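You operate a simulated robot arm through the tools that you are given. There is no shell and no other tool. Be economical: measure what you need, move in short steps, check, and stop when the job is done.

You are at the controls of a simulated robot arm. One attempt, no reset.

Task
Put things in order on the top of the door side leaf. At the end: the blue cup stands where the pink fibre nest stood; the silver food flask (marked "SOUP") stands where the tagged pink ball stood; the tagged pink ball stands on top of the teal hand carder; the pink fibre nest stands on top of the orange hand carder; the plum jam jar stands where the silver food flask stood; whatever was shut is shut again. Leave all else as you found it, and nothing knocked over.

It is judged by the outcome, as a careful person would: the job done as asked, and still so three seconds after it is handed in. It fails if anything else is knocked over, pushed out of place, dropped, spilled or broken.

Robot
A 7-joint arm with a two-finger parallel gripper, fixed in place. Base frame: the origin is at the foot of the arm, x ahead of it, y to its left, z up; the work surface is at about z = 748. Lengths are in mm, angles in degrees, forces in N, time in s.
With the tool pointing down near the work surface it reaches from about 300 to 680 mm from the base axis. Its first joint turns from -66.0 to 66.0 degrees. Payload 1.57 kg.
The tool frame sits at the grasp point between the pads (the TCP): z along the fingers, y along the line on which they close. The tips reach 30 mm beyond it. The gripper opens to 110 mm. The fingers are 24 mm wide and 12 mm thick; the gripper's body (48 by 112 mm) begins 78 mm behind the TCP.
Orientation is that of the tool frame in the base frame, as a unit quaternion [w, x, y, z]. With the fingers straight down and closing along the base's y, the tool's x points along the base's -x, its y along +y and its z along -z.

Tools
- The arm moves only by the tool play_rows. Its argument "targets" is text: rows parted by semicolons, each of 7 numbers parted by spaces: the shift along the tool's x, y, z in mm, then the turn, a rotation vector about the tool's x, y, z in rad, then the opening, from 0 (shut) to 1 (fully open). In form: tx ty tz wx wy wz hand; .... A call has 1 to 8 rows; each row shifts and turns the commanded pose from where the row before left it, along the tool's axes as they then stand. Each row takes 0.2 s and may step no farther than 50 mm and 8.6 degrees from the row before; otherwise, or with a gripper value out of range, the whole call is refused. Where a pose cannot be reached the arm comes as near as it can. A force on the tool above 40 N (or 10 N above the force at the start of the call, whichever is more), or a blocked arm, ends the call early, and 0.2 s more pass. The fingers move at their own pace (about 108 mm/s each) and stop on an object; they squeeze with about 34 N. The grip force told is the motor's: it shows also when the fingers shut on nothing. Time passes only in rows, and 0.2 s behind the last, so rows that do not move let the fingers close. It gives the time, the measured TCP pose, the force on the tool (base axes), the opening and the grip force at its end, in the units of the frame above (readings bear some noise).
- Cameras (640 x 400 px; columns grow to the right, rows downward): "scene" is fixed at [151.5, -389.7, 1380.3]; the picture's right is [0.84, -0.55, 0.00], its down [-0.44, -0.67, -0.60] and it looks along [0.33, 0.50, -0.80] (base axes); focal length 297 px, centre (320, 200). "wrist" rides on the gripper at [-36, 0, -80] in the tool frame; the picture's right is [0.00, -1.00, 0.00], its down [0.97, 0.00, -0.24] and it looks along [0.24, 0.00, 0.97] (tool axes); focal length 218 px, centre (320, 200).
- snapshot(camera): a new picture of that camera. The clock stands still meanwhile.
- pixel_to_xyz(camera, pixels): there is no depth. For up to 12 entries [column, row, z] of the newest picture of that camera ("zoom" is the newest enlarged one), the place [x, y] in the base frame at which the ray of that pixel passes the height z, good to about 3 mm, but the place of the scene camera against the robot may be out by one fixed shift of up to 12 mm in any direction. The clock stands still meanwhile.
- enlarge(camera, box): a new picture of the part [left, top, right, bottom] of that camera's present view, enlarged. The clock stands still meanwhile.
- job_done(): hands the job in; it is judged then, once.

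Work in short steps. Measure before you move; look again where a grasp or a placing could have gone wrong, and mend it. You have 80 turns and 38 pictures in all, those below and enlarged ones among them. Open the gripper and draw the arm clear of the work before you hand the job in, unless the task says otherwise; then end with one line.

The tools are called after "Emit:" by a JSON object that holds its "op" and its "data". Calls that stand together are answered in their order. play_rows: Moves the arm, as the interface text tells. Its arguments: {"type":"object","properties":{"targets":{"type":"string"}},"required":["targets"]} The other tools are called the same way: snapshot (camera) takes a picture; pixel_to_xyz (camera, pixels) gives the place at which the rays of pixels pass given heights; enlarge (camera, box) takes an enlarged picture of a part of a camera's view; job_done () hands the job in.

At the start:

```text
clock: 0.0
tcp_pos: [465.4, 36.1, 1031.8]
tool_rot: [0.0, -0.001, 1.0, 0.0]
wrist_force: [-0.5, -0.1, -0.3]
grip_width: 109.9
gripper_force: 0.0
```

scene: 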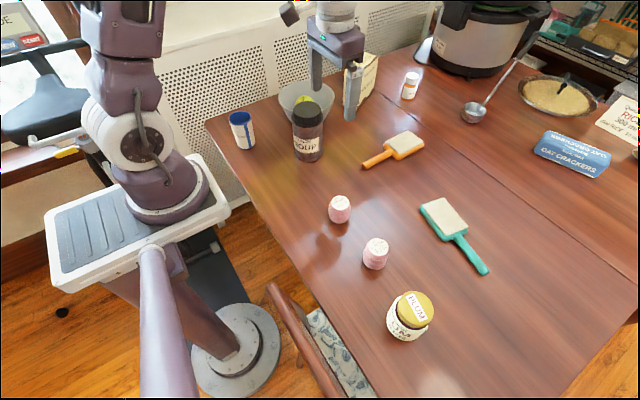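
wrist: 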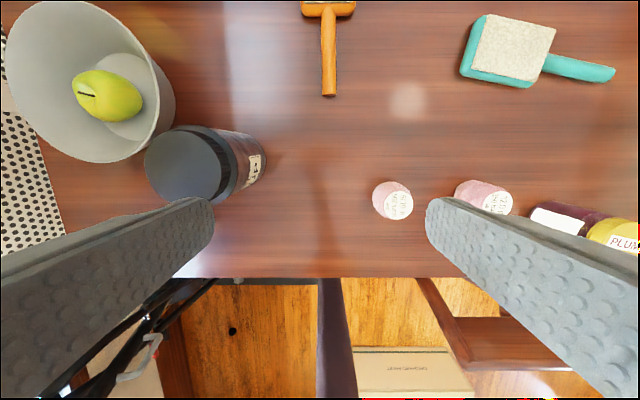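

The two pink things at scene (340,209) and (375,253) look alike, so I enlarge the scene to tell them apart and read the labels.

Emit:
{"op": "enlarge", "data": {"camera": "scene", "box": [300, 170, 460, 350]}}

Emit:
{"op": "enlarge", "data": {"camera": "scene", "box": [220, 60, 440, 200]}}

Emit:
{"op": "enlarge", "data": {"camera": "wrist", "box": [360, 160, 640, 260]}}

```text
2.22 times, centred on (380, 260) of scene
```

zoom: 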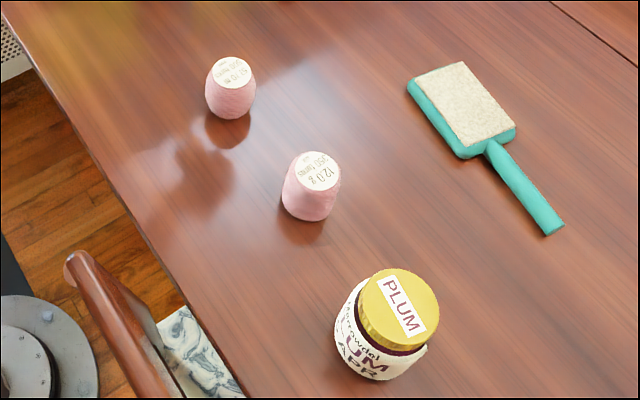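

```text
2.86 times, centred on (330, 130) of scene
```

zoom: 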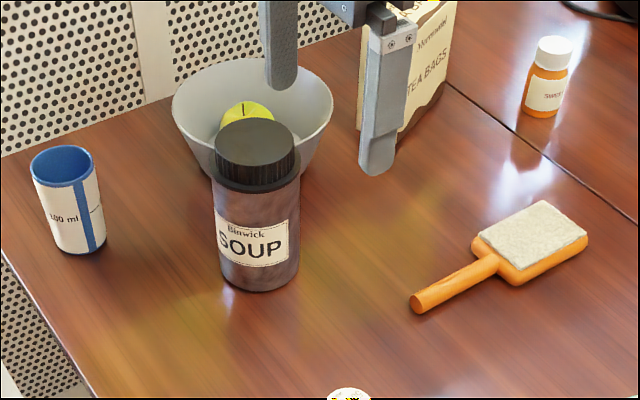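

```text
2.29 times, centred on (500, 210) of wrist
```

zoom: 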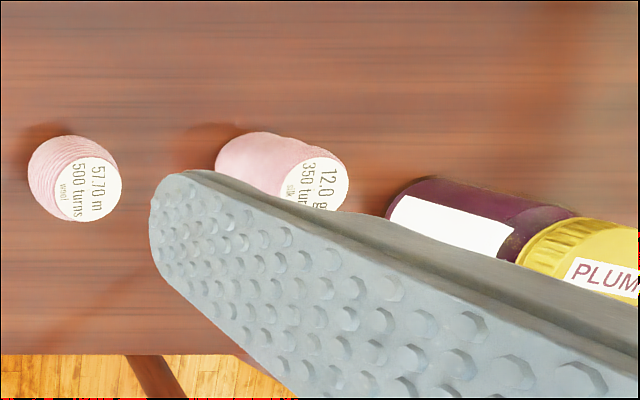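

The left pink thing (340,209) reads "57.70 m, 500 turns, wool" and the right one (375,253) "12.0 g, 350 turns, silk". I move over them for a closer wrist view.

Emit:
{"op": "play_rows", "data": {"targets": "0 -50 0 0 0 0 1; 0 -50 0 0 0 0 1; 0 -50 0 0 0 0 1; 0 -5 30 0 0 0 1; 0 0 0 0 0 0 1"}}

Emit:
{"op": "snapshot", "data": {"camera": "wrist"}}

Emit:
{"op": "enlarge", "data": {"camera": "wrist", "box": [220, 130, 420, 255]}}

```text
clock: 1.2
tcp_pos: [465.2, -120.4, 1000.5]
tool_rot: [0.0, 0.0, 1.0, 0.001]
wrist_force: [-0.1, -0.5, -0.2]
grip_width: 110.1
gripper_force: 0.1
```

```text
32 pictures are left
```

wrist: 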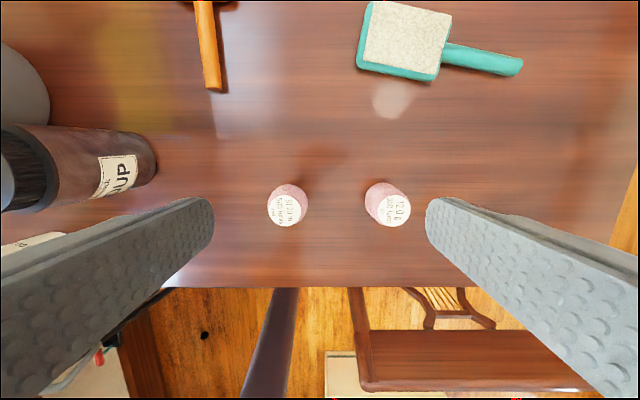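

```text
3.20 times, centred on (320, 192) of wrist
```

zoom: 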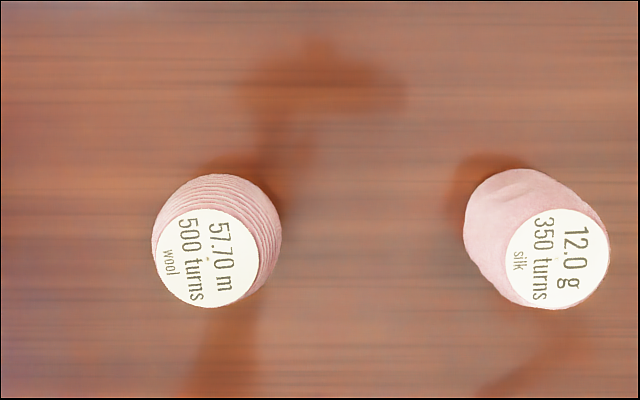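

Seen close, the left one has wound yarn rings and its tag gives a length, so it is the ball. The right one is loose fluff tagged by weight, so it is the nest. I measure both, the carders and the flask from these pictures.

Emit:
{"op": "pixel_to_xyz", "data": {"camera": "wrist", "pixels": [[285, 211, 790], [285, 211, 800], [392, 211, 790], [392, 211, 800], [291, 184, 748], [381, 182, 748], [409, 38, 765], [366, 61, 765], [435, 76, 765], [452, 14, 765], [482, 60, 757], [210, 85, 757]]}}

Emit:
{"op": "pixel_to_xyz", "data": {"camera": "scene", "pixels": [[339, 200, 800], [339, 222, 748], [377, 244, 800], [373, 269, 748], [443, 216, 765], [404, 145, 765], [306, 112, 880], [308, 159, 748], [413, 308, 820], [404, 338, 748], [239, 117, 820], [243, 147, 748]]}}

```text
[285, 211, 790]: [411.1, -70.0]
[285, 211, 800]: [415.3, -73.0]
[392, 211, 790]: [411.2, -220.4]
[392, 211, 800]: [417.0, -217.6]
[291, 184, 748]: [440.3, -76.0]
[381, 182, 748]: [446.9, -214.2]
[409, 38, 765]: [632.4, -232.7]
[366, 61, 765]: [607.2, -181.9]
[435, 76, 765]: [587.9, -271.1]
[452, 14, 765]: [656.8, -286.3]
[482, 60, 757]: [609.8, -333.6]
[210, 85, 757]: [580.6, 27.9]
```

```text
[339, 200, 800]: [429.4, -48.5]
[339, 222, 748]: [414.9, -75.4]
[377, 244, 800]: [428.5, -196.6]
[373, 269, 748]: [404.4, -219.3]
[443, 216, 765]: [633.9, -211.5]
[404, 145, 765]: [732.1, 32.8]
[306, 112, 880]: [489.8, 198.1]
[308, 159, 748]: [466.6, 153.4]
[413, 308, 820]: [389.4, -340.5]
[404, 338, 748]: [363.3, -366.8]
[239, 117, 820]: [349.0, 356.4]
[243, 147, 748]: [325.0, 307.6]
```

The orange carder pad seems to lie near x≈700, beyond straight-down reach, so I move to look at it from above.

Emit:
{"op": "play_rows", "data": {"targets": "-40 30 0 0 0 0 1; -40 30 0 0 0 0 1; -40 30 0 0 0 0 1; -15 30 0 0 0 0 1; 0 30 0 0 0 0 1; 0 0 0 0 0 0 1"}}

Emit:
{"op": "snapshot", "data": {"camera": "wrist"}}

```text
clock: 2.6
tcp_pos: [600.3, 29.7, 1000.6]
tool_rot: [0.0, 0.0, 1.0, -0.001]
wrist_force: [0.6, 0.7, 0.9]
grip_width: 109.7
gripper_force: 0.1
```

```text
30 pictures are left
```

wrist: 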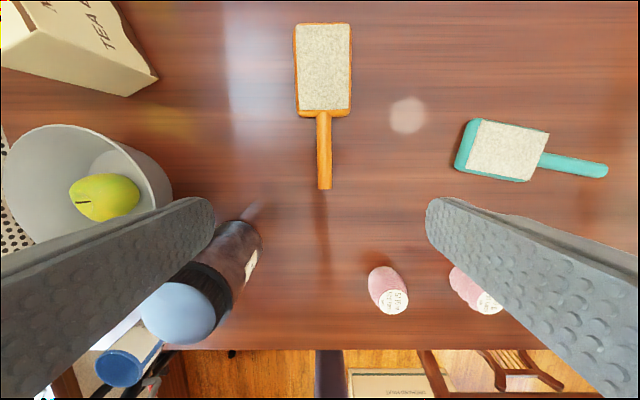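

The whole orange carder is in view, with its pad at about (296–351, 25–110) and its handle running down to (324,188). I measure both carders, and the pink pair from this second viewpoint to get their heights.

Emit:
{"op": "pixel_to_xyz", "data": {"camera": "wrist", "pixels": [[297, 25, 770], [350, 25, 770], [300, 109, 770], [350, 109, 770], [324, 66, 770], [506, 150, 770], [324, 186, 755], [391, 300, 790], [391, 300, 800], [391, 300, 810], [479, 120, 770], [532, 180, 770]]}}

Emit:
{"op": "enlarge", "data": {"camera": "wrist", "box": [260, 10, 560, 200]}}

```text
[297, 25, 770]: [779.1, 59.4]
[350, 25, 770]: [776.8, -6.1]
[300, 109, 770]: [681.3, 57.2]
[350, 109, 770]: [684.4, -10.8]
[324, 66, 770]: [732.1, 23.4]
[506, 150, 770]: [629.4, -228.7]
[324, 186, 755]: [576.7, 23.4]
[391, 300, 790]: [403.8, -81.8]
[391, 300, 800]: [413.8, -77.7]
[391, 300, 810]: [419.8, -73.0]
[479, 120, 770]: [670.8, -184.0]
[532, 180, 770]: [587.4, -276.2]
```

```text
2.11 times, centred on (410, 105) of wrist
```

zoom: 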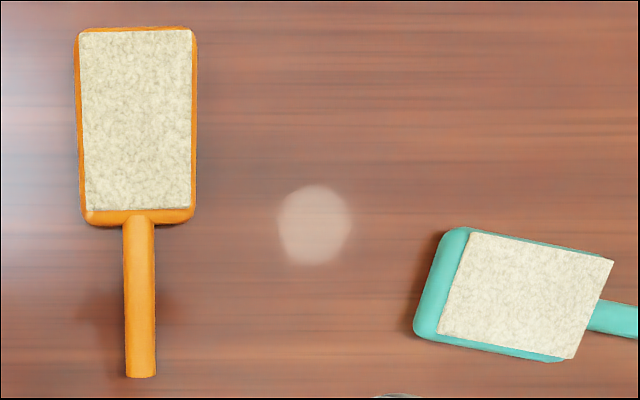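

The orange pad is centred at about (731, 24) and the teal at (630, −230). The pink pair is about 55 mm tall, the ball near (417, −75) and the nest near (417, −218). I go above the ball, stop at z≈870 and look.

Emit:
{"op": "play_rows", "data": {"targets": "30.5 -17.5 21.7 0 0 0 1; 30.5 -17.5 21.7 0 0 0 1; 30.5 -17.5 21.7 0 0 0 1; 30.5 -17.5 21.7 0 0 0 1; 30.5 -17.5 21.7 0 0 0 1; 30.5 -17.5 21.7 0 0 0 1; 0 0 0 0 0 0 1"}}

Emit:
{"op": "snapshot", "data": {"camera": "wrist"}}

```text
clock: 4.2
tcp_pos: [417.8, -72.6, 871.0]
tool_rot: [0.0, 0.0, 1.0, 0.0]
wrist_force: [0.4, 0.4, 0.7]
grip_width: 109.9
gripper_force: 0.1
```

```text
28 pictures are left
```

wrist: 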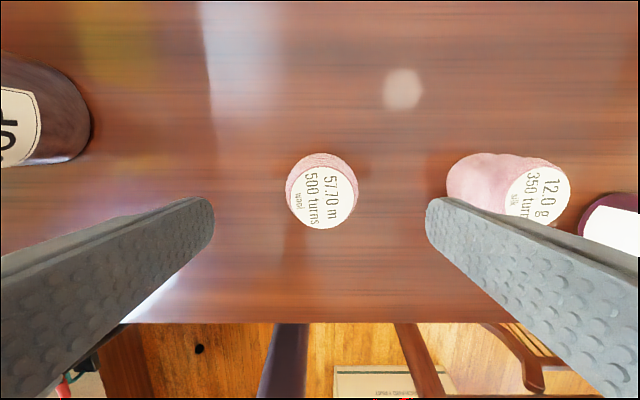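

The ball is centred at (322,200), right under the TCP. I go down to z≈786, close and read the grip.

Emit:
{"op": "play_rows", "data": {"targets": "0 -1 43 0 0 0 1; 0 0 30 0 0 0 1; 0 0 12 0 0 0 1; 0 0 0 0 0 0 0; 0 0 0 0 0 0 0; 0 0 0 0 0 0 0"}}

```text
clock: 5.6
tcp_pos: [418.0, -74.7, 783.8]
tool_rot: [-0.001, 0.0, 1.0, 0.0]
wrist_force: [-0.2, -1.2, -0.1]
grip_width: 54.6
gripper_force: 34.1
```

The ball is gripped at 54.6 mm. I lift it and carry it above the teal carder.

Emit:
{"op": "play_rows", "data": {"targets": "0 0 -46 0 0 0 0; 0 0 -40 0 0 0 0; -36 -26 0 0 0 0 0; -36 -26 0 0 0 0 0; -36 -26 0 0 0 0 0; -36 -26 0 0 0 0 0; -36 -26 0 0 0 0 0; -32 -25 0 0 0 0 0"}}

Emit:
{"op": "snapshot", "data": {"camera": "wrist"}}

Emit:
{"op": "enlarge", "data": {"camera": "scene", "box": [380, 150, 540, 290]}}

```text
clock: 7.4
tcp_pos: [627.4, -227.2, 871.0]
tool_rot: [-0.002, 0.0, 1.0, 0.0]
wrist_force: [-0.3, 0.0, -0.9]
grip_width: 54.6
gripper_force: 34.0
```

```text
27 pictures are left
```

wrist: 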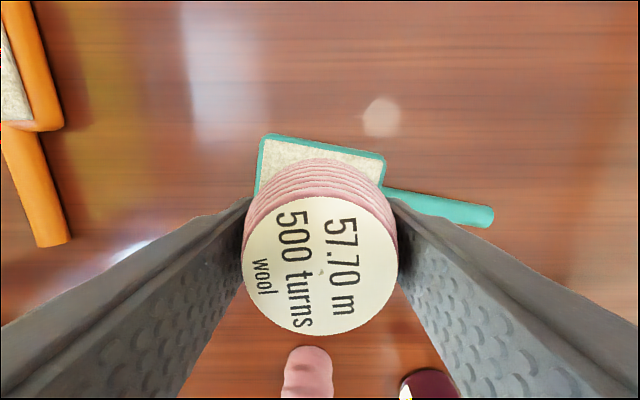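

```text
2.86 times, centred on (460, 220) of scene
```

zoom: 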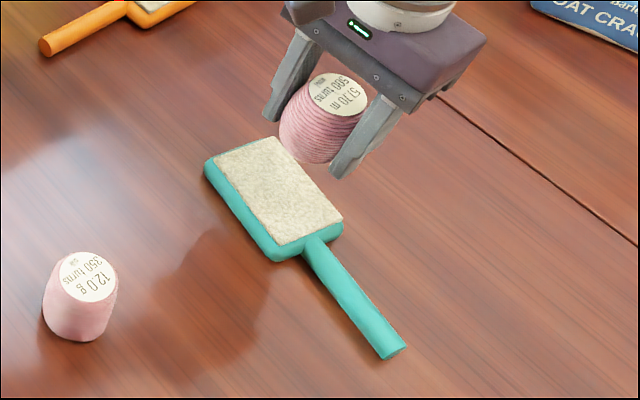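

The pad's far edge shows from about (266,142) to (381,159), so I measure it to check the centring before lowering.

Emit:
{"op": "pixel_to_xyz", "data": {"camera": "wrist", "pixels": [[267, 141, 770], [381, 158, 770], [265, 135, 765], [384, 156, 765]]}}

```text
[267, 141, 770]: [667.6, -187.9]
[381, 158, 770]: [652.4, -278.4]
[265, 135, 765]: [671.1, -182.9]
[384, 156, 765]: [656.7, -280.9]
```

The pad centre is about (629, −230), so I nudge there and lower to just above the expected contact.

Emit:
{"op": "play_rows", "data": {"targets": "-1.5 -2.5 30 0 0 0 0; 0 0 27 0 0 0 0; 0 0 2 0 0 0 0; 0 0 0 0 0 0 0"}}

Emit:
{"op": "enlarge", "data": {"camera": "scene", "box": [400, 160, 520, 260]}}

```text
clock: 8.4
tcp_pos: [630.4, -231.8, 812.6]
tool_rot: [0.0, 0.0, 1.0, -0.001]
wrist_force: [-0.9, -0.1, -0.3]
grip_width: 54.8
gripper_force: 34.1
```

```text
4.00 times, centred on (460, 210) of scene
```

zoom: 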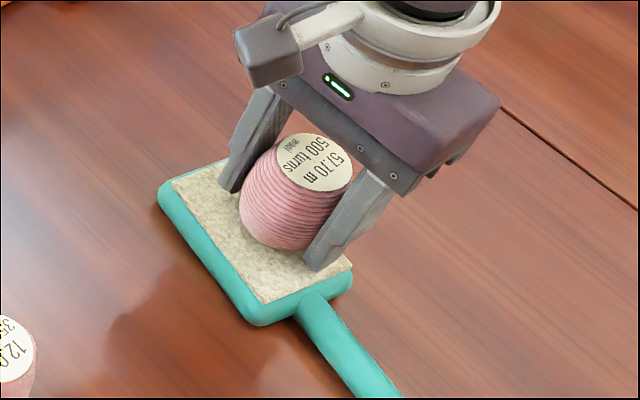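

Not yet touching (force ≈ 0). I lower in 2 mm steps and watch the force.

Emit:
{"op": "play_rows", "data": {"targets": "0 0 2 0 0 0 0; 0 0 2 0 0 0 0; 0 0 0 0 0 0 0"}}

Emit:
{"op": "play_rows", "data": {"targets": "0 0 2 0 0 0 0; 0 0 0 0 0 0 0"}}

Emit:
{"op": "play_rows", "data": {"targets": "0 0 2 0 0 0 0; 0 0 0 0 0 0 0"}}

```text
clock: 9.2
tcp_pos: [631.3, -233.4, 812.6]
tool_rot: [0.002, 0.0, 1.0, -0.001]
wrist_force: [-5.3, 3.4, 12.2]
grip_width: 54.8
gripper_force: 33.5
stopped in row 3: the force on the tool passed its limit (the readings are from after the stop); the commanded pose is now the measured one
```

```text
clock: 9.7
tcp_pos: [633.0, -234.2, 813.3]
tool_rot: [0.003, 0.0, 1.0, -0.002]
wrist_force: [-5.3, 2.6, 11.8]
grip_width: 54.5
gripper_force: 34.2
stopped in row 2: the force on the tool passed its limit (the readings are from after the stop); the commanded pose is now the measured one
```

```text
clock: 10.3
tcp_pos: [634.1, -234.2, 811.9]
tool_rot: [0.003, -0.001, 1.0, -0.002]
wrist_force: [-4.4, 3.7, 11.9]
grip_width: 54.8
gripper_force: 34.2
stopped in row 2: the force on the tool passed its limit (the readings are from after the stop); the commanded pose is now the measured one
```

Contact is made at TCP z≈812 (12 N up). I release and check.

Emit:
{"op": "play_rows", "data": {"targets": "0 0 -1 0 0 0 0; 0 0 0 0 0 0 0.65; 0 0 0 0 0 0 0.8; 0 0 0 0 0 0 0.8"}}

Emit:
{"op": "play_rows", "data": {"targets": "0 0 -40 0 0 0 0.8; 0 0 -40 0 0 0 0.8; 0 0 0 0 0 0 0.8"}}

Emit:
{"op": "snapshot", "data": {"camera": "wrist"}}

Emit:
{"op": "enlarge", "data": {"camera": "scene", "box": [380, 150, 540, 290]}}

```text
clock: 11.3
tcp_pos: [633.8, -234.4, 811.3]
tool_rot: [0.003, -0.001, 1.0, -0.002]
wrist_force: [0.4, -0.7, 0.2]
grip_width: 87.9
gripper_force: 0.0
```

```text
clock: 12.1
tcp_pos: [630.4, -234.2, 891.0]
tool_rot: [0.004, 0.0, 1.0, -0.003]
wrist_force: [0.6, -0.3, -0.2]
grip_width: 88.2
gripper_force: 0.1
```

```text
24 pictures are left
```

wrist: 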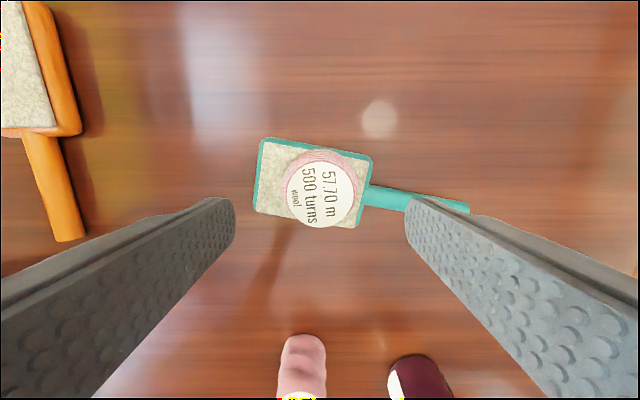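

```text
2.86 times, centred on (460, 220) of scene
```

zoom: 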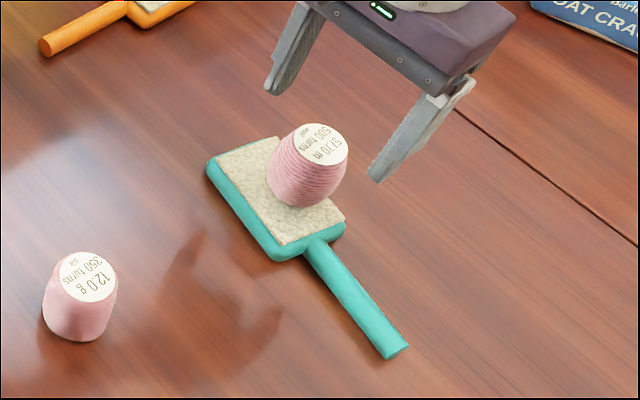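

The ball stands on the teal carder and the carder has not shifted. Next I go above the nest for a centring look.

Emit:
{"op": "play_rows", "data": {"targets": "43 3 0 0 0 0 0.8; 43 3 0 0 0 0 0.8; 43 3 0 0 0 0 0.8; 43 3 0 0 0 0 0.8; 41 3 21 0 0 0 0.8; 0 0 0 0 0 0 0.8"}}

Emit:
{"op": "snapshot", "data": {"camera": "wrist"}}

```text
clock: 13.5
tcp_pos: [421.2, -219.1, 868.3]
tool_rot: [0.004, 0.001, 1.0, -0.002]
wrist_force: [0.2, 0.7, -0.8]
grip_width: 87.9
gripper_force: 0.2
```

```text
22 pictures are left
```

wrist: 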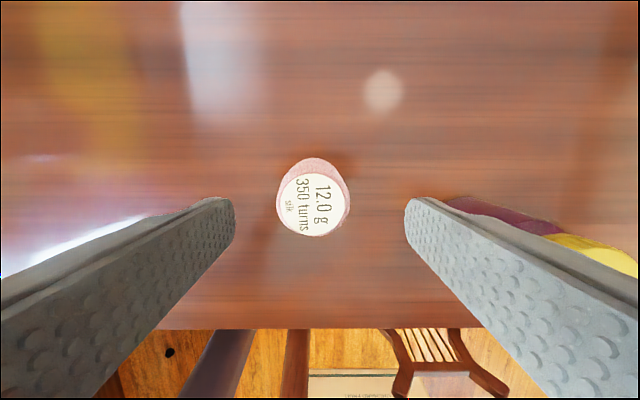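

The nest label is centred at (313,205), so the nest is at about (417, −214.5). The orange pad is out of reach with the tool straight down, so I tilt the tool 20° outward, align, lower and grip the nest.

Emit:
{"op": "play_rows", "data": {"targets": "4 4.5 0 0 -0.1164 0 0.8; 0 0 0 0 -0.1164 0 0.8; 0 0 0 0 -0.1164 0 0.8; 0 0 0 0 0 0 0.8; 13.7 0 37.6 0 0 0 0.8; 0 0 0 0 0 0 0.8"}}

```text
clock: 14.9
tcp_pos: [416.4, -214.9, 829.2]
tool_rot: [0.178, 0.001, 0.984, -0.003]
wrist_force: [-0.6, 0.9, 0.0]
grip_width: 87.9
gripper_force: 0.1
```

The pose is as planned. I go down 41 mm more and close.

Emit:
{"op": "play_rows", "data": {"targets": "7 0 19.3 0 0 0 0.8; 7 0 19.3 0 0 0 0.8; 0 0 0 0 0 0 0.8; 0 0 0 0 0 0 0; 0 0 0 0 0 0 0; 0 0 0 0 0 0 0"}}

```text
clock: 16.3
tcp_pos: [415.7, -215.4, 787.7]
tool_rot: [0.177, -0.001, 0.984, -0.002]
wrist_force: [-0.4, -0.9, -0.5]
grip_width: 54.8
gripper_force: 34.2
```

The nest is gripped at 54.8 mm. I lift it and carry it toward the orange carder.

Emit:
{"op": "play_rows", "data": {"targets": "-15.4 0 -42.3 0 0 0 0; -15.4 0 -42.3 0 0 0 0; -35.7 30 13 0 0 0 0; -35.7 30 13 0 0 0 0; -35.7 30 13 0 0 0 0; -35.7 30 13 0 0 0 0; -35.7 30 13 0 0 0 0; -35.7 30 13 0 0 0 0"}}

Emit:
{"op": "play_rows", "data": {"targets": "-33 29.5 12 0 0 0 0; -33 29.5 12 0 0 0 0; 0 0 0 0 0 0 0"}}

Emit:
{"op": "snapshot", "data": {"camera": "wrist"}}

```text
clock: 18.1
tcp_pos: [643.9, -32.4, 877.7]
tool_rot: [0.176, -0.001, 0.984, -0.002]
wrist_force: [0.6, 1.0, -0.1]
grip_width: 54.7
gripper_force: 34.3
```

```text
clock: 18.9
tcp_pos: [714.2, 26.1, 878.5]
tool_rot: [0.177, 0.0, 0.984, -0.003]
wrist_force: [-0.6, 1.1, -0.8]
grip_width: 54.3
gripper_force: 34.4
```

```text
21 pictures are left
```

wrist: 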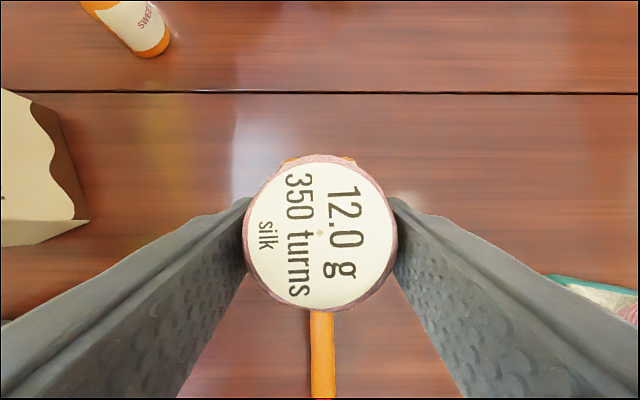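

The position is reachable. I centre slightly (+12 x, −2 y) and lower to z≈824.

Emit:
{"op": "play_rows", "data": {"targets": "-11.3 -2 4.1 0 0 0 0; 8.9 0 24.4 0 0 0 0; 8.9 0 24.4 0 0 0 0; 0 0 0 0 0 0 0"}}

Emit:
{"op": "enlarge", "data": {"camera": "scene", "box": [340, 80, 480, 190]}}

```text
clock: 19.9
tcp_pos: [727.5, 22.5, 828.0]
tool_rot: [0.177, 0.0, 0.984, -0.002]
wrist_force: [-1.0, 0.9, -0.6]
grip_width: 54.9
gripper_force: 34.0
```

```text
3.64 times, centred on (410, 135) of scene
```

zoom: 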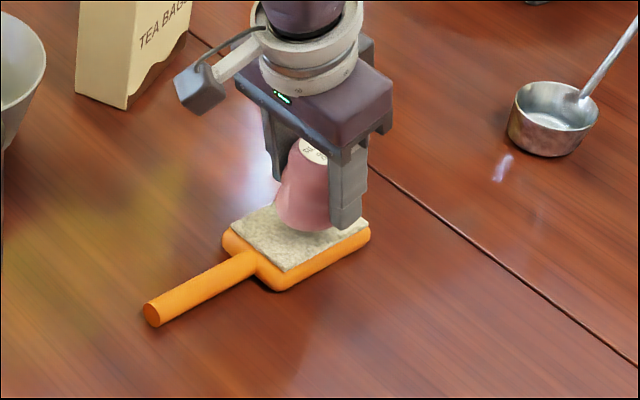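

It hovers over the pad. I lower in 2 mm steps until contact stops the arm.

Emit:
{"op": "play_rows", "data": {"targets": "2 0 5.6 0 0 0 0; 0 0 0 0 0 0 0; 0.68 0 1.88 0 0 0 0; 0 0 0 0 0 0 0; 0.68 0 1.88 0 0 0 0; 0 0 0 0 0 0 0; 0.68 0 1.88 0 0 0 0; 0 0 0 0 0 0 0"}}

```text
clock: 21.7
tcp_pos: [726.0, 22.6, 816.3]
tool_rot: [0.179, 0.0, 0.984, -0.003]
wrist_force: [-1.7, 0.0, 5.0]
grip_width: 54.6
gripper_force: 33.5
```

Light contact, 5 N at z≈816, as expected. I release, then back off along the tool's axis and look.

Emit:
{"op": "play_rows", "data": {"targets": "0 0 0 0 0 0 0.65; 0 0 0 0 0 0 0.8; 0 0 0 0 0 0 0.8; -13.7 0 -37.6 0 0 0 0.8; -13.7 0 -37.6 0 0 0 0.8; 0 0 0 0 0 0 0.8"}}

Emit:
{"op": "enlarge", "data": {"camera": "scene", "box": [340, 80, 480, 190]}}

Emit:
{"op": "snapshot", "data": {"camera": "wrist"}}

```text
clock: 23.1
tcp_pos: [726.0, 22.0, 896.8]
tool_rot: [0.177, -0.001, 0.984, -0.002]
wrist_force: [-0.9, 0.4, -0.5]
grip_width: 88.0
gripper_force: 0.0
```

```text
3.64 times, centred on (410, 135) of scene
```

zoom: 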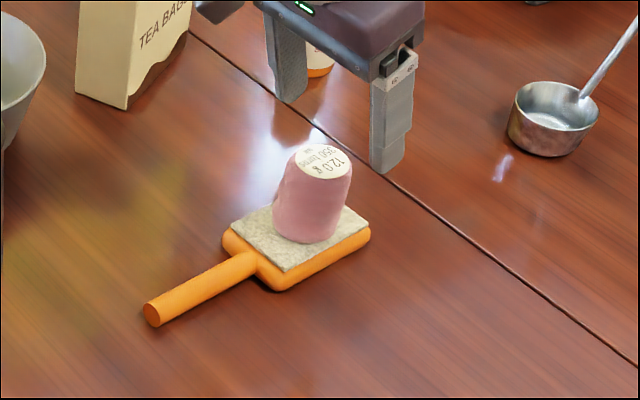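

```text
18 pictures are left
```

wrist: 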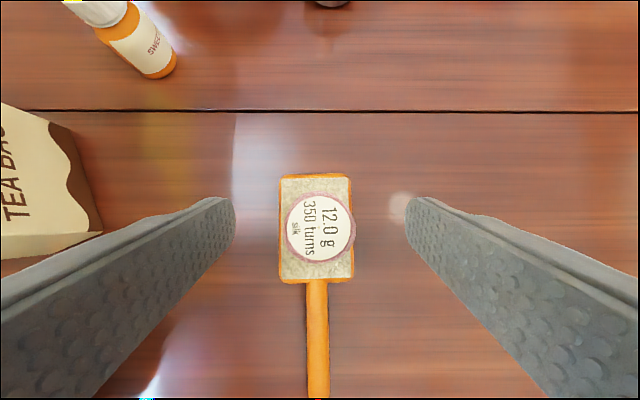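

The nest stands centred on the orange carder. Now I straighten the tool, rise, and move toward the flask.

Emit:
{"op": "play_rows", "data": {"targets": "0 0 -35 0 0.1164 0 1; 0 0 -35 0 0.1164 0 1; 0 0 -35 0 0.1164 0 1; 45 18 0 0 0 0 1; 45 18 0 0 0 0 1; 45 18 0 0 0 0 1; 45 18 0 0 0 0 1; 0 0 0 0 0 0 1"}}

Emit:
{"op": "snapshot", "data": {"camera": "wrist"}}

```text
clock: 24.9
tcp_pos: [512.0, 97.1, 970.5]
tool_rot: [0.015, -0.026, 1.0, -0.004]
wrist_force: [0.0, 0.3, -0.1]
grip_width: 110.1
gripper_force: 0.1
out of reach, approached as far as the arm can: row 3
```

```text
17 pictures are left
```

wrist: 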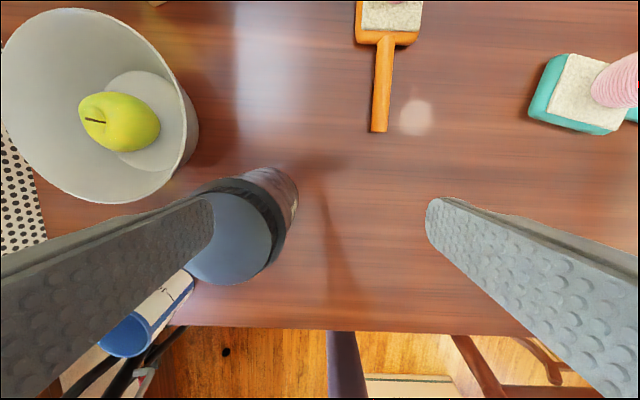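

The tool kept a small yaw and tilt error, about 3° and 1.7°. I correct it, rise a little, move over the flask and look.

Emit:
{"op": "play_rows", "data": {"targets": "0 0 -20 -0.008 0.03 0.052 1; 20 28 0 0 0 0 1; 20 28 0 0 0 0 1; 0 0 0 0 0 0 1"}}

Emit:
{"op": "snapshot", "data": {"camera": "wrist"}}

```text
clock: 25.9
tcp_pos: [469.8, 153.4, 991.8]
tool_rot: [-0.001, 0.0, 1.0, 0.0]
wrist_force: [-0.2, 0.4, 0.3]
grip_width: 110.1
gripper_force: 0.0
```

```text
16 pictures are left
```

wrist: 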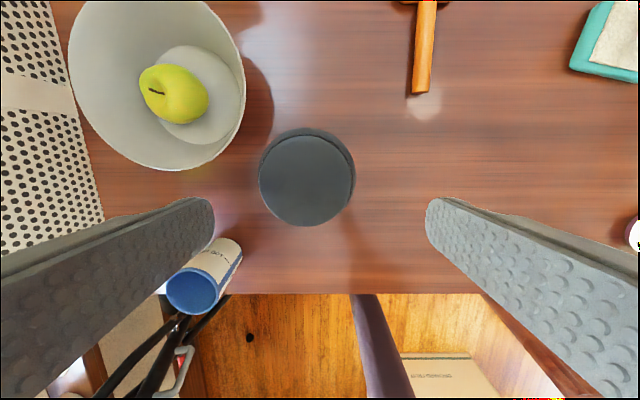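

Two views put the flask axis at about (481, 164), its cap top at z≈905 and its diameter at about 72 mm. The bowl rim stays well clear of the fingers. I align, lower to z≈842 and check before closing.

Emit:
{"op": "play_rows", "data": {"targets": "-11 10.6 0 0 0 0 0.92; 0 0 50 0 0 0 0.92; 0 0 0 0 0 0 0.92"}}

Emit:
{"op": "snapshot", "data": {"camera": "wrist"}}

```text
clock: 26.7
tcp_pos: [484.5, 164.7, 939.0]
tool_rot: [-0.001, 0.0, 1.0, 0.0]
wrist_force: [-0.4, 0.2, -0.6]
grip_width: 101.3
gripper_force: 0.1
```

```text
15 pictures are left
```

wrist: 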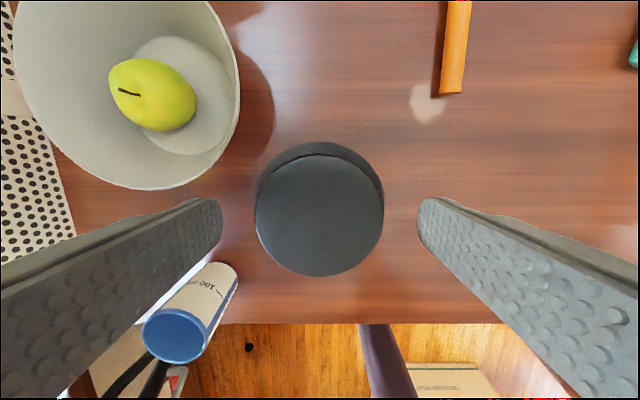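

The cap is centred at (319,215), which puts the axis under the TCP, and the bowl is clear of the left finger. I lower to z≈842 and close.

Emit:
{"op": "play_rows", "data": {"targets": "0 0 35 0 0 0 0.92; 0 0 35 0 0 0 0.92; 0 0 27 0 0 0 0.92; 0 0 0 0 0 0 0.92; 0 0 0 0 0 0 0; 0 0 0 0 0 0 0; 0 0 0 0 0 0 0"}}

```text
clock: 28.3
tcp_pos: [482.3, 165.3, 842.7]
tool_rot: [-0.001, 0.0, 1.0, -0.002]
wrist_force: [-0.3, 0.2, -2.0]
grip_width: 83.7
gripper_force: 34.3
```

The flask is gripped at 83.7 mm, with its home spot at about (483, 165). I lift 40 mm and carry it to the ball's old spot at (418, −75).

Emit:
{"op": "play_rows", "data": {"targets": "0 0 -20 0 0 0 0; 0 0 -20 0 0 0 0; 13 -48 0 0 0 0 0; 13 -48 0 0 0 0 0; 13 -48 0 0 0 0 0; 13 -48 0 0 0 0 0; 12.5 -48 0 0 0 0 0; 0 0 0 0 0 0 0"}}

```text
clock: 30.1
tcp_pos: [420.2, -78.2, 883.9]
tool_rot: [0.0, 0.0, 1.0, -0.001]
wrist_force: [0.3, -0.1, -2.9]
grip_width: 83.8
gripper_force: 33.8
```

It is held level at (420, −78). I nudge to (418, −75), lower to 2–3 mm above the surface, then touch down in small steps.

Emit:
{"op": "play_rows", "data": {"targets": "2 3 20 0 0 0 0; 0 0 16 0 0 0 0; 0 0 0 0 0 0 0; 0 0 2 0 0 0 0; 0 0 0 0 0 0 0; 0 0 2 0 0 0 0; 0 0 0 0 0 0 0"}}

```text
clock: 31.7
tcp_pos: [417.4, -73.2, 843.7]
tool_rot: [-0.001, 0.0, 1.0, 0.001]
wrist_force: [-0.3, 0.2, -3.8]
grip_width: 83.5
gripper_force: 34.1
```

No contact yet, so I go on down in 1 mm steps.

Emit:
{"op": "play_rows", "data": {"targets": "0 0 1 0 0 0 0; 0 0 0 0 0 0 0; 0 0 1 0 0 0 0; 0 0 0 0 0 0 0; 0 0 1 0 0 0 0; 0 0 0 0 0 0 0"}}

```text
clock: 32.8
tcp_pos: [417.4, -74.1, 842.4]
tool_rot: [0.0, 0.001, 1.0, -0.001]
wrist_force: [-3.1, -0.8, 17.1]
grip_width: 83.5
gripper_force: 34.3
stopped in row 5: the force on the tool passed its limit (the readings are from after the stop); the commanded pose is now the measured one
```

Touchdown at z 842. I release and rise straight up.

Emit:
{"op": "play_rows", "data": {"targets": "0 0 0 0 0 0 0.85; 0 0 0 0 0 0 0.95; 0 0 0 0 0 0 0.95; 0 0 -40 0 0 0 0.95; 0 0 -40 0 0 0 0.95; 0 0 -40 0 0 0 0.95; 0 0 0 0 0 0 0.95"}}

Emit:
{"op": "snapshot", "data": {"camera": "scene"}}

```text
clock: 34.4
tcp_pos: [417.3, -70.9, 963.9]
tool_rot: [0.0, 0.0, 1.0, -0.001]
wrist_force: [-0.8, 0.2, -0.6]
grip_width: 104.5
gripper_force: 0.0
```

```text
14 pictures are left
```

scene: 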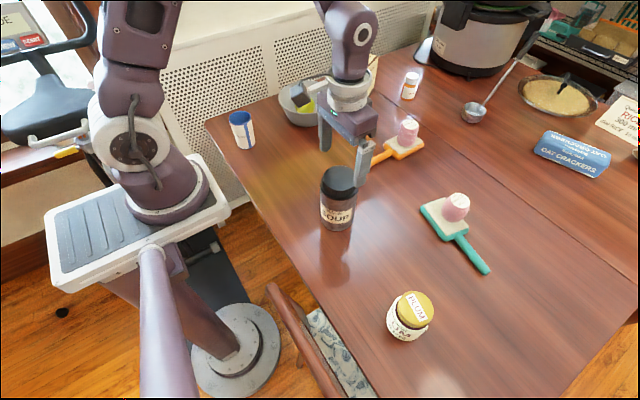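

The flask stands upright at the ball's old spot. Now I go over the jam jar, scene (410,315), at about (385, −350).

Emit:
{"op": "play_rows", "data": {"targets": "5.4 -46.6 0 0 0 0 0.95; 5.4 -46.6 0 0 0 0 0.95; 5.4 -46.6 0 0 0 0 0.95; 5.4 -46.6 0 0 0 0 0.95; 5.4 -46.6 0 0 0 0 0.95; 5.4 -46.6 0 0 0 0 1; 0 0 0 0 0 0 1"}}

Emit:
{"op": "snapshot", "data": {"camera": "wrist"}}

```text
clock: 36.0
tcp_pos: [381.7, -353.3, 961.3]
tool_rot: [0.0, -0.001, 1.0, 0.0]
wrist_force: [0.1, -0.8, 0.2]
grip_width: 110.2
gripper_force: 0.0
```

```text
13 pictures are left
```

wrist: 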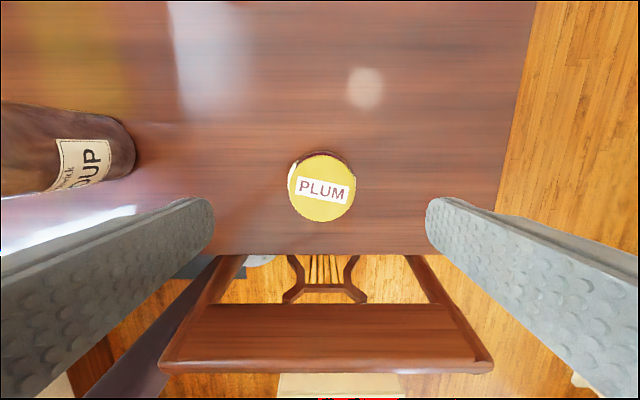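

The jar lid is centred at (322,188), with the jar at about (379, −355) and top near z≈840. I align, lower to z≈793 and close.

Emit:
{"op": "play_rows", "data": {"targets": "2.5 -1.5 42 0 0 0 1; 0 0 42 0 0 0 1; 0 0 42 0 0 0 1; 0 0 42 0 0 0 1; 0 0 0 0 0 0 1; 0 0 0 0 0 0 0; 0 0 0 0 0 0 0; 0 0 0 0 0 0 0"}}

Emit:
{"op": "enlarge", "data": {"camera": "scene", "box": [350, 240, 510, 370]}}

```text
clock: 37.8
tcp_pos: [382.1, -355.1, 792.7]
tool_rot: [0.0, -0.001, 1.0, 0.0]
wrist_force: [0.4, -0.5, -0.1]
grip_width: 68.9
gripper_force: 34.2
```

```text
3.08 times, centred on (430, 305) of scene
```

zoom: 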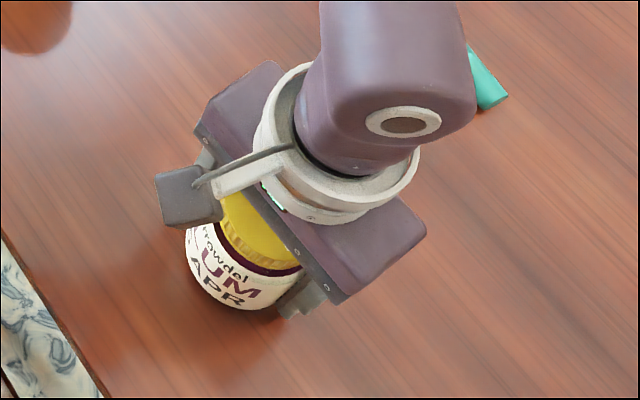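

The jar is gripped at 68.9 mm. I lift it above flask height to z≈990, then carry it across.

Emit:
{"op": "play_rows", "data": {"targets": "0 0 -20 0 0 0 0; 0 0 -45 0 0 0 0; 0 0 -45 0 0 0 0; 0 0 -45 0 0 0 0; 0 0 -45 0 0 0 0; -9.2 47.3 0 0 0 0 0; -9.2 47.3 0 0 0 0 0"}}

Emit:
{"op": "play_rows", "data": {"targets": "-9.2 47.3 0 0 0 0 0; -9.2 47.3 0 0 0 0 0; -9.2 47.3 0 0 0 0 0; -9.2 47.3 0 0 0 0 0; -9.2 47.3 0 0 0 0 0; -9.2 47.3 0 0 0 0 0; -9.2 47.3 0 0 0 0 0; -9.2 47.3 0 0 0 0 0"}}

Emit:
{"op": "play_rows", "data": {"targets": "-9.2 47.3 0 0 0 0 0; 0 0 0 0 0 0 0"}}

```text
clock: 39.4
tcp_pos: [400.2, -260.0, 992.6]
tool_rot: [0.0, 0.0, 1.0, 0.0]
wrist_force: [0.8, 0.2, -4.5]
grip_width: 69.3
gripper_force: 34.1
```

```text
clock: 41.1
tcp_pos: [475.4, 120.6, 992.9]
tool_rot: [0.001, 0.001, 1.0, -0.001]
wrist_force: [-1.3, -0.1, -3.9]
grip_width: 68.9
gripper_force: 34.0
```

```text
clock: 41.8
tcp_pos: [483.6, 168.1, 993.0]
tool_rot: [0.0, -0.001, 1.0, 0.0]
wrist_force: [-1.0, 0.1, -4.0]
grip_width: 69.1
gripper_force: 34.2
```

The jar is over the flask's old spot. I lower it to just above the surface.

Emit:
{"op": "play_rows", "data": {"targets": "0 -2.5 48 0 0 0 0; 0 0 48 0 0 0 0; 0 0 48 0 0 0 0; 0 0 48 0 0 0 0; 0 0 5 0 0 0 0; 0 0 0 0 0 0 0"}}

Emit:
{"op": "play_rows", "data": {"targets": "0 0 1 0 0 0 0; 0 0 0 0 0 0 0; 0 0 1 0 0 0 0; 0 0 0 0 0 0 0; 0 0 1 0 0 0 0; 0 0 0 0 0 0 0"}}

```text
clock: 43.1
tcp_pos: [482.6, 164.2, 795.6]
tool_rot: [0.0, 0.0, 1.0, 0.0]
wrist_force: [0.5, -0.7, -4.8]
grip_width: 69.3
gripper_force: 34.0
```

```text
clock: 44.5
tcp_pos: [484.5, 164.6, 793.5]
tool_rot: [-0.001, -0.001, 1.0, -0.001]
wrist_force: [-0.8, -0.4, -3.7]
grip_width: 69.5
gripper_force: 34.0
```

Still no contact, so I continue in 1 mm steps.

Emit:
{"op": "play_rows", "data": {"targets": "0 0 1 0 0 0 0; 0 0 0 0 0 0 0; 0 0 1 0 0 0 0; 0 0 0 0 0 0 0; 0 0 1 0 0 0 0; 0 0 0 0 0 0 0"}}

```text
clock: 46.0
tcp_pos: [485.0, 164.1, 791.1]
tool_rot: [0.0, -0.001, 1.0, 0.0]
wrist_force: [-2.9, 0.0, 36.1]
grip_width: 69.1
gripper_force: 33.6
```

Contact made. I release, rise straight up, then look around for the cup.

Emit:
{"op": "play_rows", "data": {"targets": "0 0 -1 0 0 0 0; 0 0 0 0 0 0 0.8; 0 0 0 0 0 0 0.9; 0 0 -45 0 0 0 0.9; 0 0 -45 0 0 0 0.9; 0 0 -45 0 0 0 0.9; 30 35 0 0 0 0 0.9; 0 0 0 0 0 0 0.9"}}

Emit:
{"op": "snapshot", "data": {"camera": "wrist"}}

```text
clock: 47.8
tcp_pos: [451.9, 199.5, 926.1]
tool_rot: [0.0, 0.0, 1.0, -0.001]
wrist_force: [0.3, 0.5, 0.4]
grip_width: 99.2
gripper_force: 0.0
```

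```text
11 pictures are left
```

wrist: 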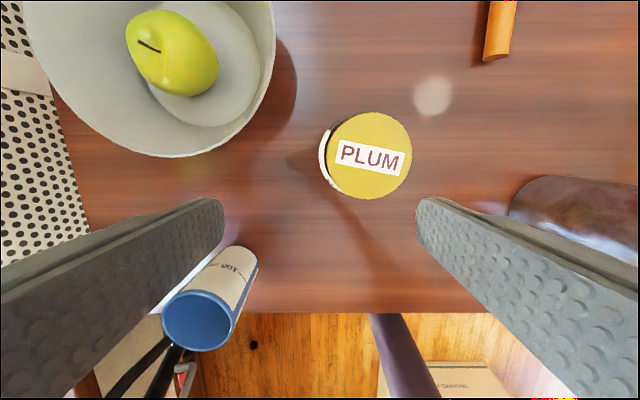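

The jar stands at about (481, 163), on the flask's old spot. From two views the cup's rim is at about (331, 313), top z≈836. I move above it.

Emit:
{"op": "play_rows", "data": {"targets": "30 28 0 0 0 0 1; 30 28 0 0 0 0 1; 30 28 0 0 0 0 1; 30 28 0 0 0 0 1; 0 0 0 0 0 0 1"}}

Emit:
{"op": "snapshot", "data": {"camera": "wrist"}}

```text
clock: 49.0
tcp_pos: [332.4, 311.3, 928.8]
tool_rot: [0.0, 0.0, 1.0, -0.001]
wrist_force: [-0.6, -0.3, 0.3]
grip_width: 110.0
gripper_force: 0.0
```

```text
10 pictures are left
```

wrist: 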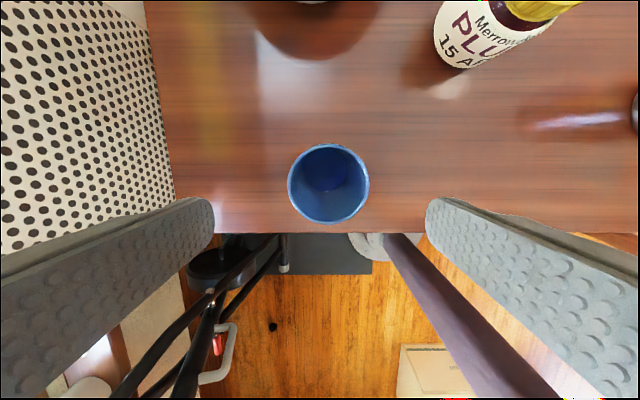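

The cup rim is centred at (328,184), putting the cup at about (337, 304), and its inside is empty. I align, lower to z≈795 and close.

Emit:
{"op": "play_rows", "data": {"targets": "-5 -7 30 0 0 0 1; 0 0 40 0 0 0 1; 0 0 40 0 0 0 1; 0 0 24 0 0 0 1; 0 0 0 0 0 0 1; 0 0 0 0 0 0 0; 0 0 0 0 0 0 0; 0 0 0 0 0 0 0"}}

Emit:
{"op": "enlarge", "data": {"camera": "scene", "box": [190, 70, 330, 170]}}

```text
clock: 50.8
tcp_pos: [339.4, 303.2, 793.8]
tool_rot: [0.0, 0.0, 1.0, -0.001]
wrist_force: [0.1, -0.1, -1.5]
grip_width: 59.4
gripper_force: 34.6
```

```text
4.00 times, centred on (260, 120) of scene
```

zoom: 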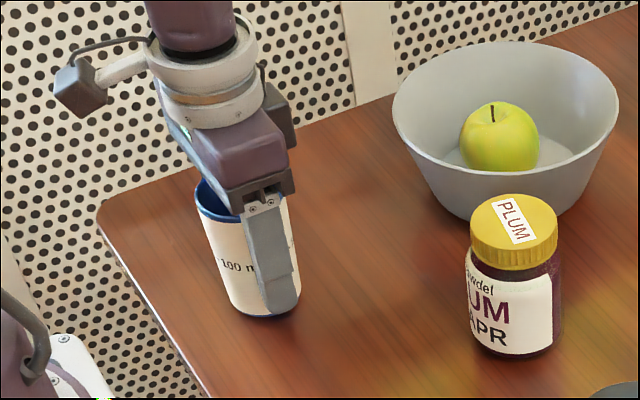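

The cup is gripped at 59.4 mm. I lift it above flask height and carry it to the nest's old spot at (416.5, −215).

Emit:
{"op": "play_rows", "data": {"targets": "0 0 -20 0 0 0 0; 0 0 -45 0 0 0 0; 0 0 -45 0 0 0 0; 0 0 -45 0 0 0 0; 0 0 -45 0 0 0 0; -7 -47.1 0 0 0 0 0; -7 -47.1 0 0 0 0 0; 0 0 0 0 0 0 0"}}

Emit:
{"op": "play_rows", "data": {"targets": "-7 -47.1 0 0 0 0 0; -7 -47.1 0 0 0 0 0; -7 -47.1 0 0 0 0 0; -7 -47.1 0 0 0 0 0; -7 -47.1 0 0 0 0 0; -7 -47.1 0 0 0 0 0; -7 -47.1 0 0 0 0 0; -7 -47.1 0 0 0 0 0"}}

Emit:
{"op": "play_rows", "data": {"targets": "-7 -47.1 0 0 0 0 0; 0 0 0 0 0 0 0"}}

```text
clock: 52.5
tcp_pos: [352.8, 208.9, 993.6]
tool_rot: [-0.001, 0.001, 1.0, -0.001]
wrist_force: [0.2, -0.4, -1.1]
grip_width: 59.3
gripper_force: 34.0
```

```text
clock: 54.4
tcp_pos: [405.6, -165.4, 991.6]
tool_rot: [-0.001, -0.001, 1.0, -0.001]
wrist_force: [0.3, -0.6, -0.7]
grip_width: 59.2
gripper_force: 33.7
```

```text
clock: 55.0
tcp_pos: [412.4, -212.7, 992.2]
tool_rot: [0.0, -0.001, 1.0, -0.001]
wrist_force: [-0.5, 0.4, -0.1]
grip_width: 59.4
gripper_force: 33.7
```

I nudge to (417, −215) and lower to just above the surface. The flask side at y≈−117 is clear.

Emit:
{"op": "play_rows", "data": {"targets": "-4.5 -2.3 48 0 0 0 0; 0 0 48 0 0 0 0; 0 0 48 0 0 0 0; 0 0 48 0 0 0 0; 0 0 0 0 0 0 0; 0 0 2 0 0 0 0; 0 0 0 0 0 0 0"}}

Emit:
{"op": "play_rows", "data": {"targets": "0 0 1 0 0 0 0; 0 0 0 0 0 0 0; 0 0 1 0 0 0 0; 0 0 0 0 0 0 0; 0 0 1 0 0 0 0; 0 0 0 0 0 0 0"}}

```text
clock: 56.5
tcp_pos: [419.0, -216.2, 797.9]
tool_rot: [0.0, 0.0, 1.0, -0.001]
wrist_force: [0.3, 0.1, -0.9]
grip_width: 59.0
gripper_force: 34.1
```

```text
clock: 58.0
tcp_pos: [420.3, -217.5, 796.0]
tool_rot: [0.0, 0.0, 1.0, -0.001]
wrist_force: [0.1, -1.1, -0.3]
grip_width: 59.0
gripper_force: 34.0
```

Emit:
{"op": "play_rows", "data": {"targets": "2 1 1 0 0 0 0; 0 0 0 0 0 0 0; 0 0 1 0 0 0 0; 0 0 0 0 0 0 0; 0 0 1 0 0 0 0; 0 0 0 0 0 0 0"}}

```text
clock: 59.4
tcp_pos: [417.6, -215.5, 793.3]
tool_rot: [0.0, 0.0, 1.0, -0.001]
wrist_force: [0.2, -0.6, -0.8]
grip_width: 59.0
gripper_force: 33.8
```

The arm is at pick height (793) with no force yet, so I take two more 1 mm steps.

Emit:
{"op": "play_rows", "data": {"targets": "0 0 1 0 0 0 0; 0 0 0 0 0 0 0; 0 0 1 0 0 0 0; 0 0 0 0 0 0 0"}}

```text
clock: 60.4
tcp_pos: [419.3, -214.9, 793.8]
tool_rot: [0.001, 0.0, 1.0, -0.002]
wrist_force: [-2.4, 3.7, 31.0]
grip_width: 59.0
gripper_force: 33.9
```

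Contact made. I release, rise and check the whole scene.

Emit:
{"op": "play_rows", "data": {"targets": "0 0 -1 0 0 0 0; 0 0 0 0 0 0 0.7; 0 0 0 0 0 0 0.8; 0 0 0 0 0 0 0.8; 0 0 -45 0 0 0 0.8; 0 0 -45 0 0 0 0.8; 0 0 -45 0 0 0 0.8; 0 0 -45 0 0 0 0.8"}}

Emit:
{"op": "snapshot", "data": {"camera": "wrist"}}

Emit:
{"op": "snapshot", "data": {"camera": "scene"}}

```text
clock: 62.1
tcp_pos: [417.8, -215.8, 973.4]
tool_rot: [-0.001, 0.0, 1.0, 0.0]
wrist_force: [-0.7, 0.3, 1.0]
grip_width: 88.2
gripper_force: 0.1
```

```text
8 pictures are left
```

wrist: 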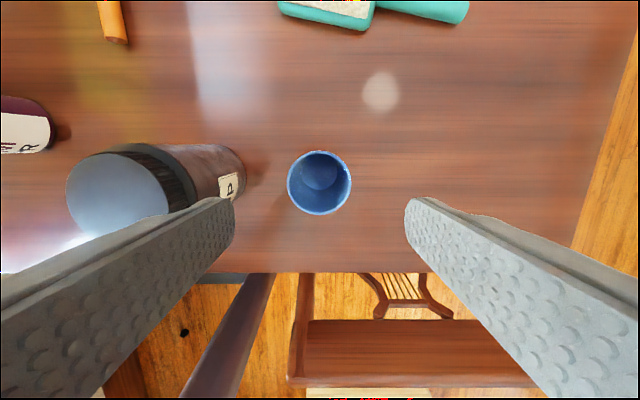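

```text
7 pictures are left
```

scene: 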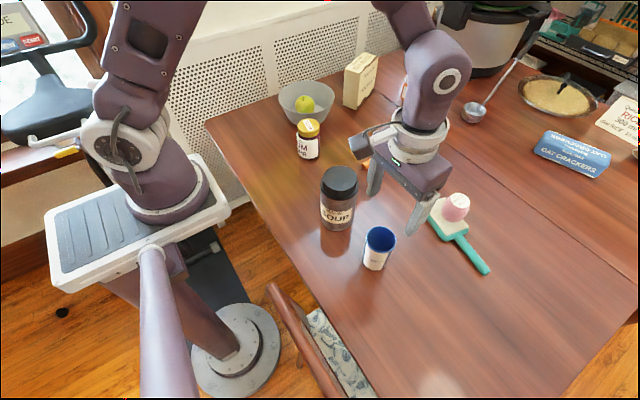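

Everything stands where asked, and the flask and jar lids are still on. I draw the arm up and back toward its start pose, then take a last look.

Emit:
{"op": "play_rows", "data": {"targets": "0 0 -45 0 0 0 1; -9 44 -12 0 0 0 1; -9 44 0 0 0 0 1; -9 44 0 0 0 0 1; -9 44 0 0 0 0 1; -9 44 0 0 0 0 1; 0 32 0 0 0 0 1; 0 0 0 0 0 0 1"}}

Emit:
{"op": "snapshot", "data": {"camera": "scene"}}

Emit:
{"op": "snapshot", "data": {"camera": "wrist"}}

```text
clock: 64.0
tcp_pos: [464.1, 40.9, 1028.8]
tool_rot: [0.0, 0.0, 1.0, 0.0]
wrist_force: [0.3, 1.0, 0.4]
grip_width: 109.9
gripper_force: 0.0
```

```text
6 pictures are left
```

scene: 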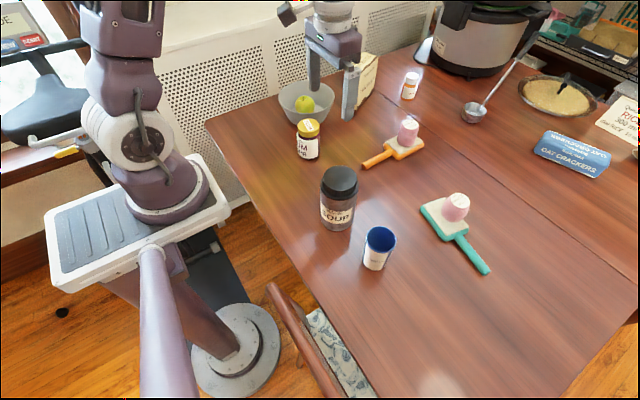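

```text
5 pictures are left
```

wrist: 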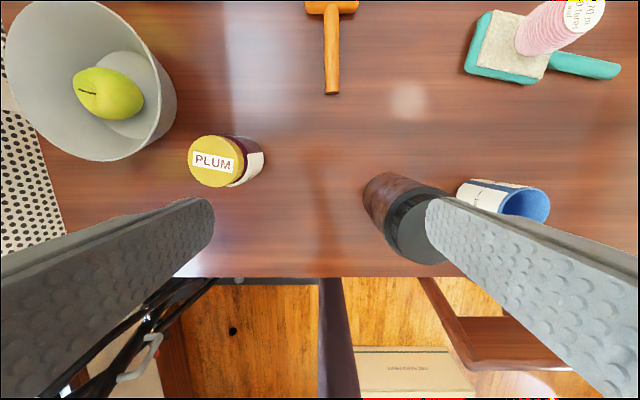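

All five things are in place and upright, nothing else has moved, and the arm is clear with the gripper open. I hand the job in.

Emit:
{"op": "job_done", "data": {}}

```text
The job is handed in.
```

The job is handed in: the cup, flask, ball, nest and jam jar all stand where you asked, the lids are still on, and nothing else was disturbed.
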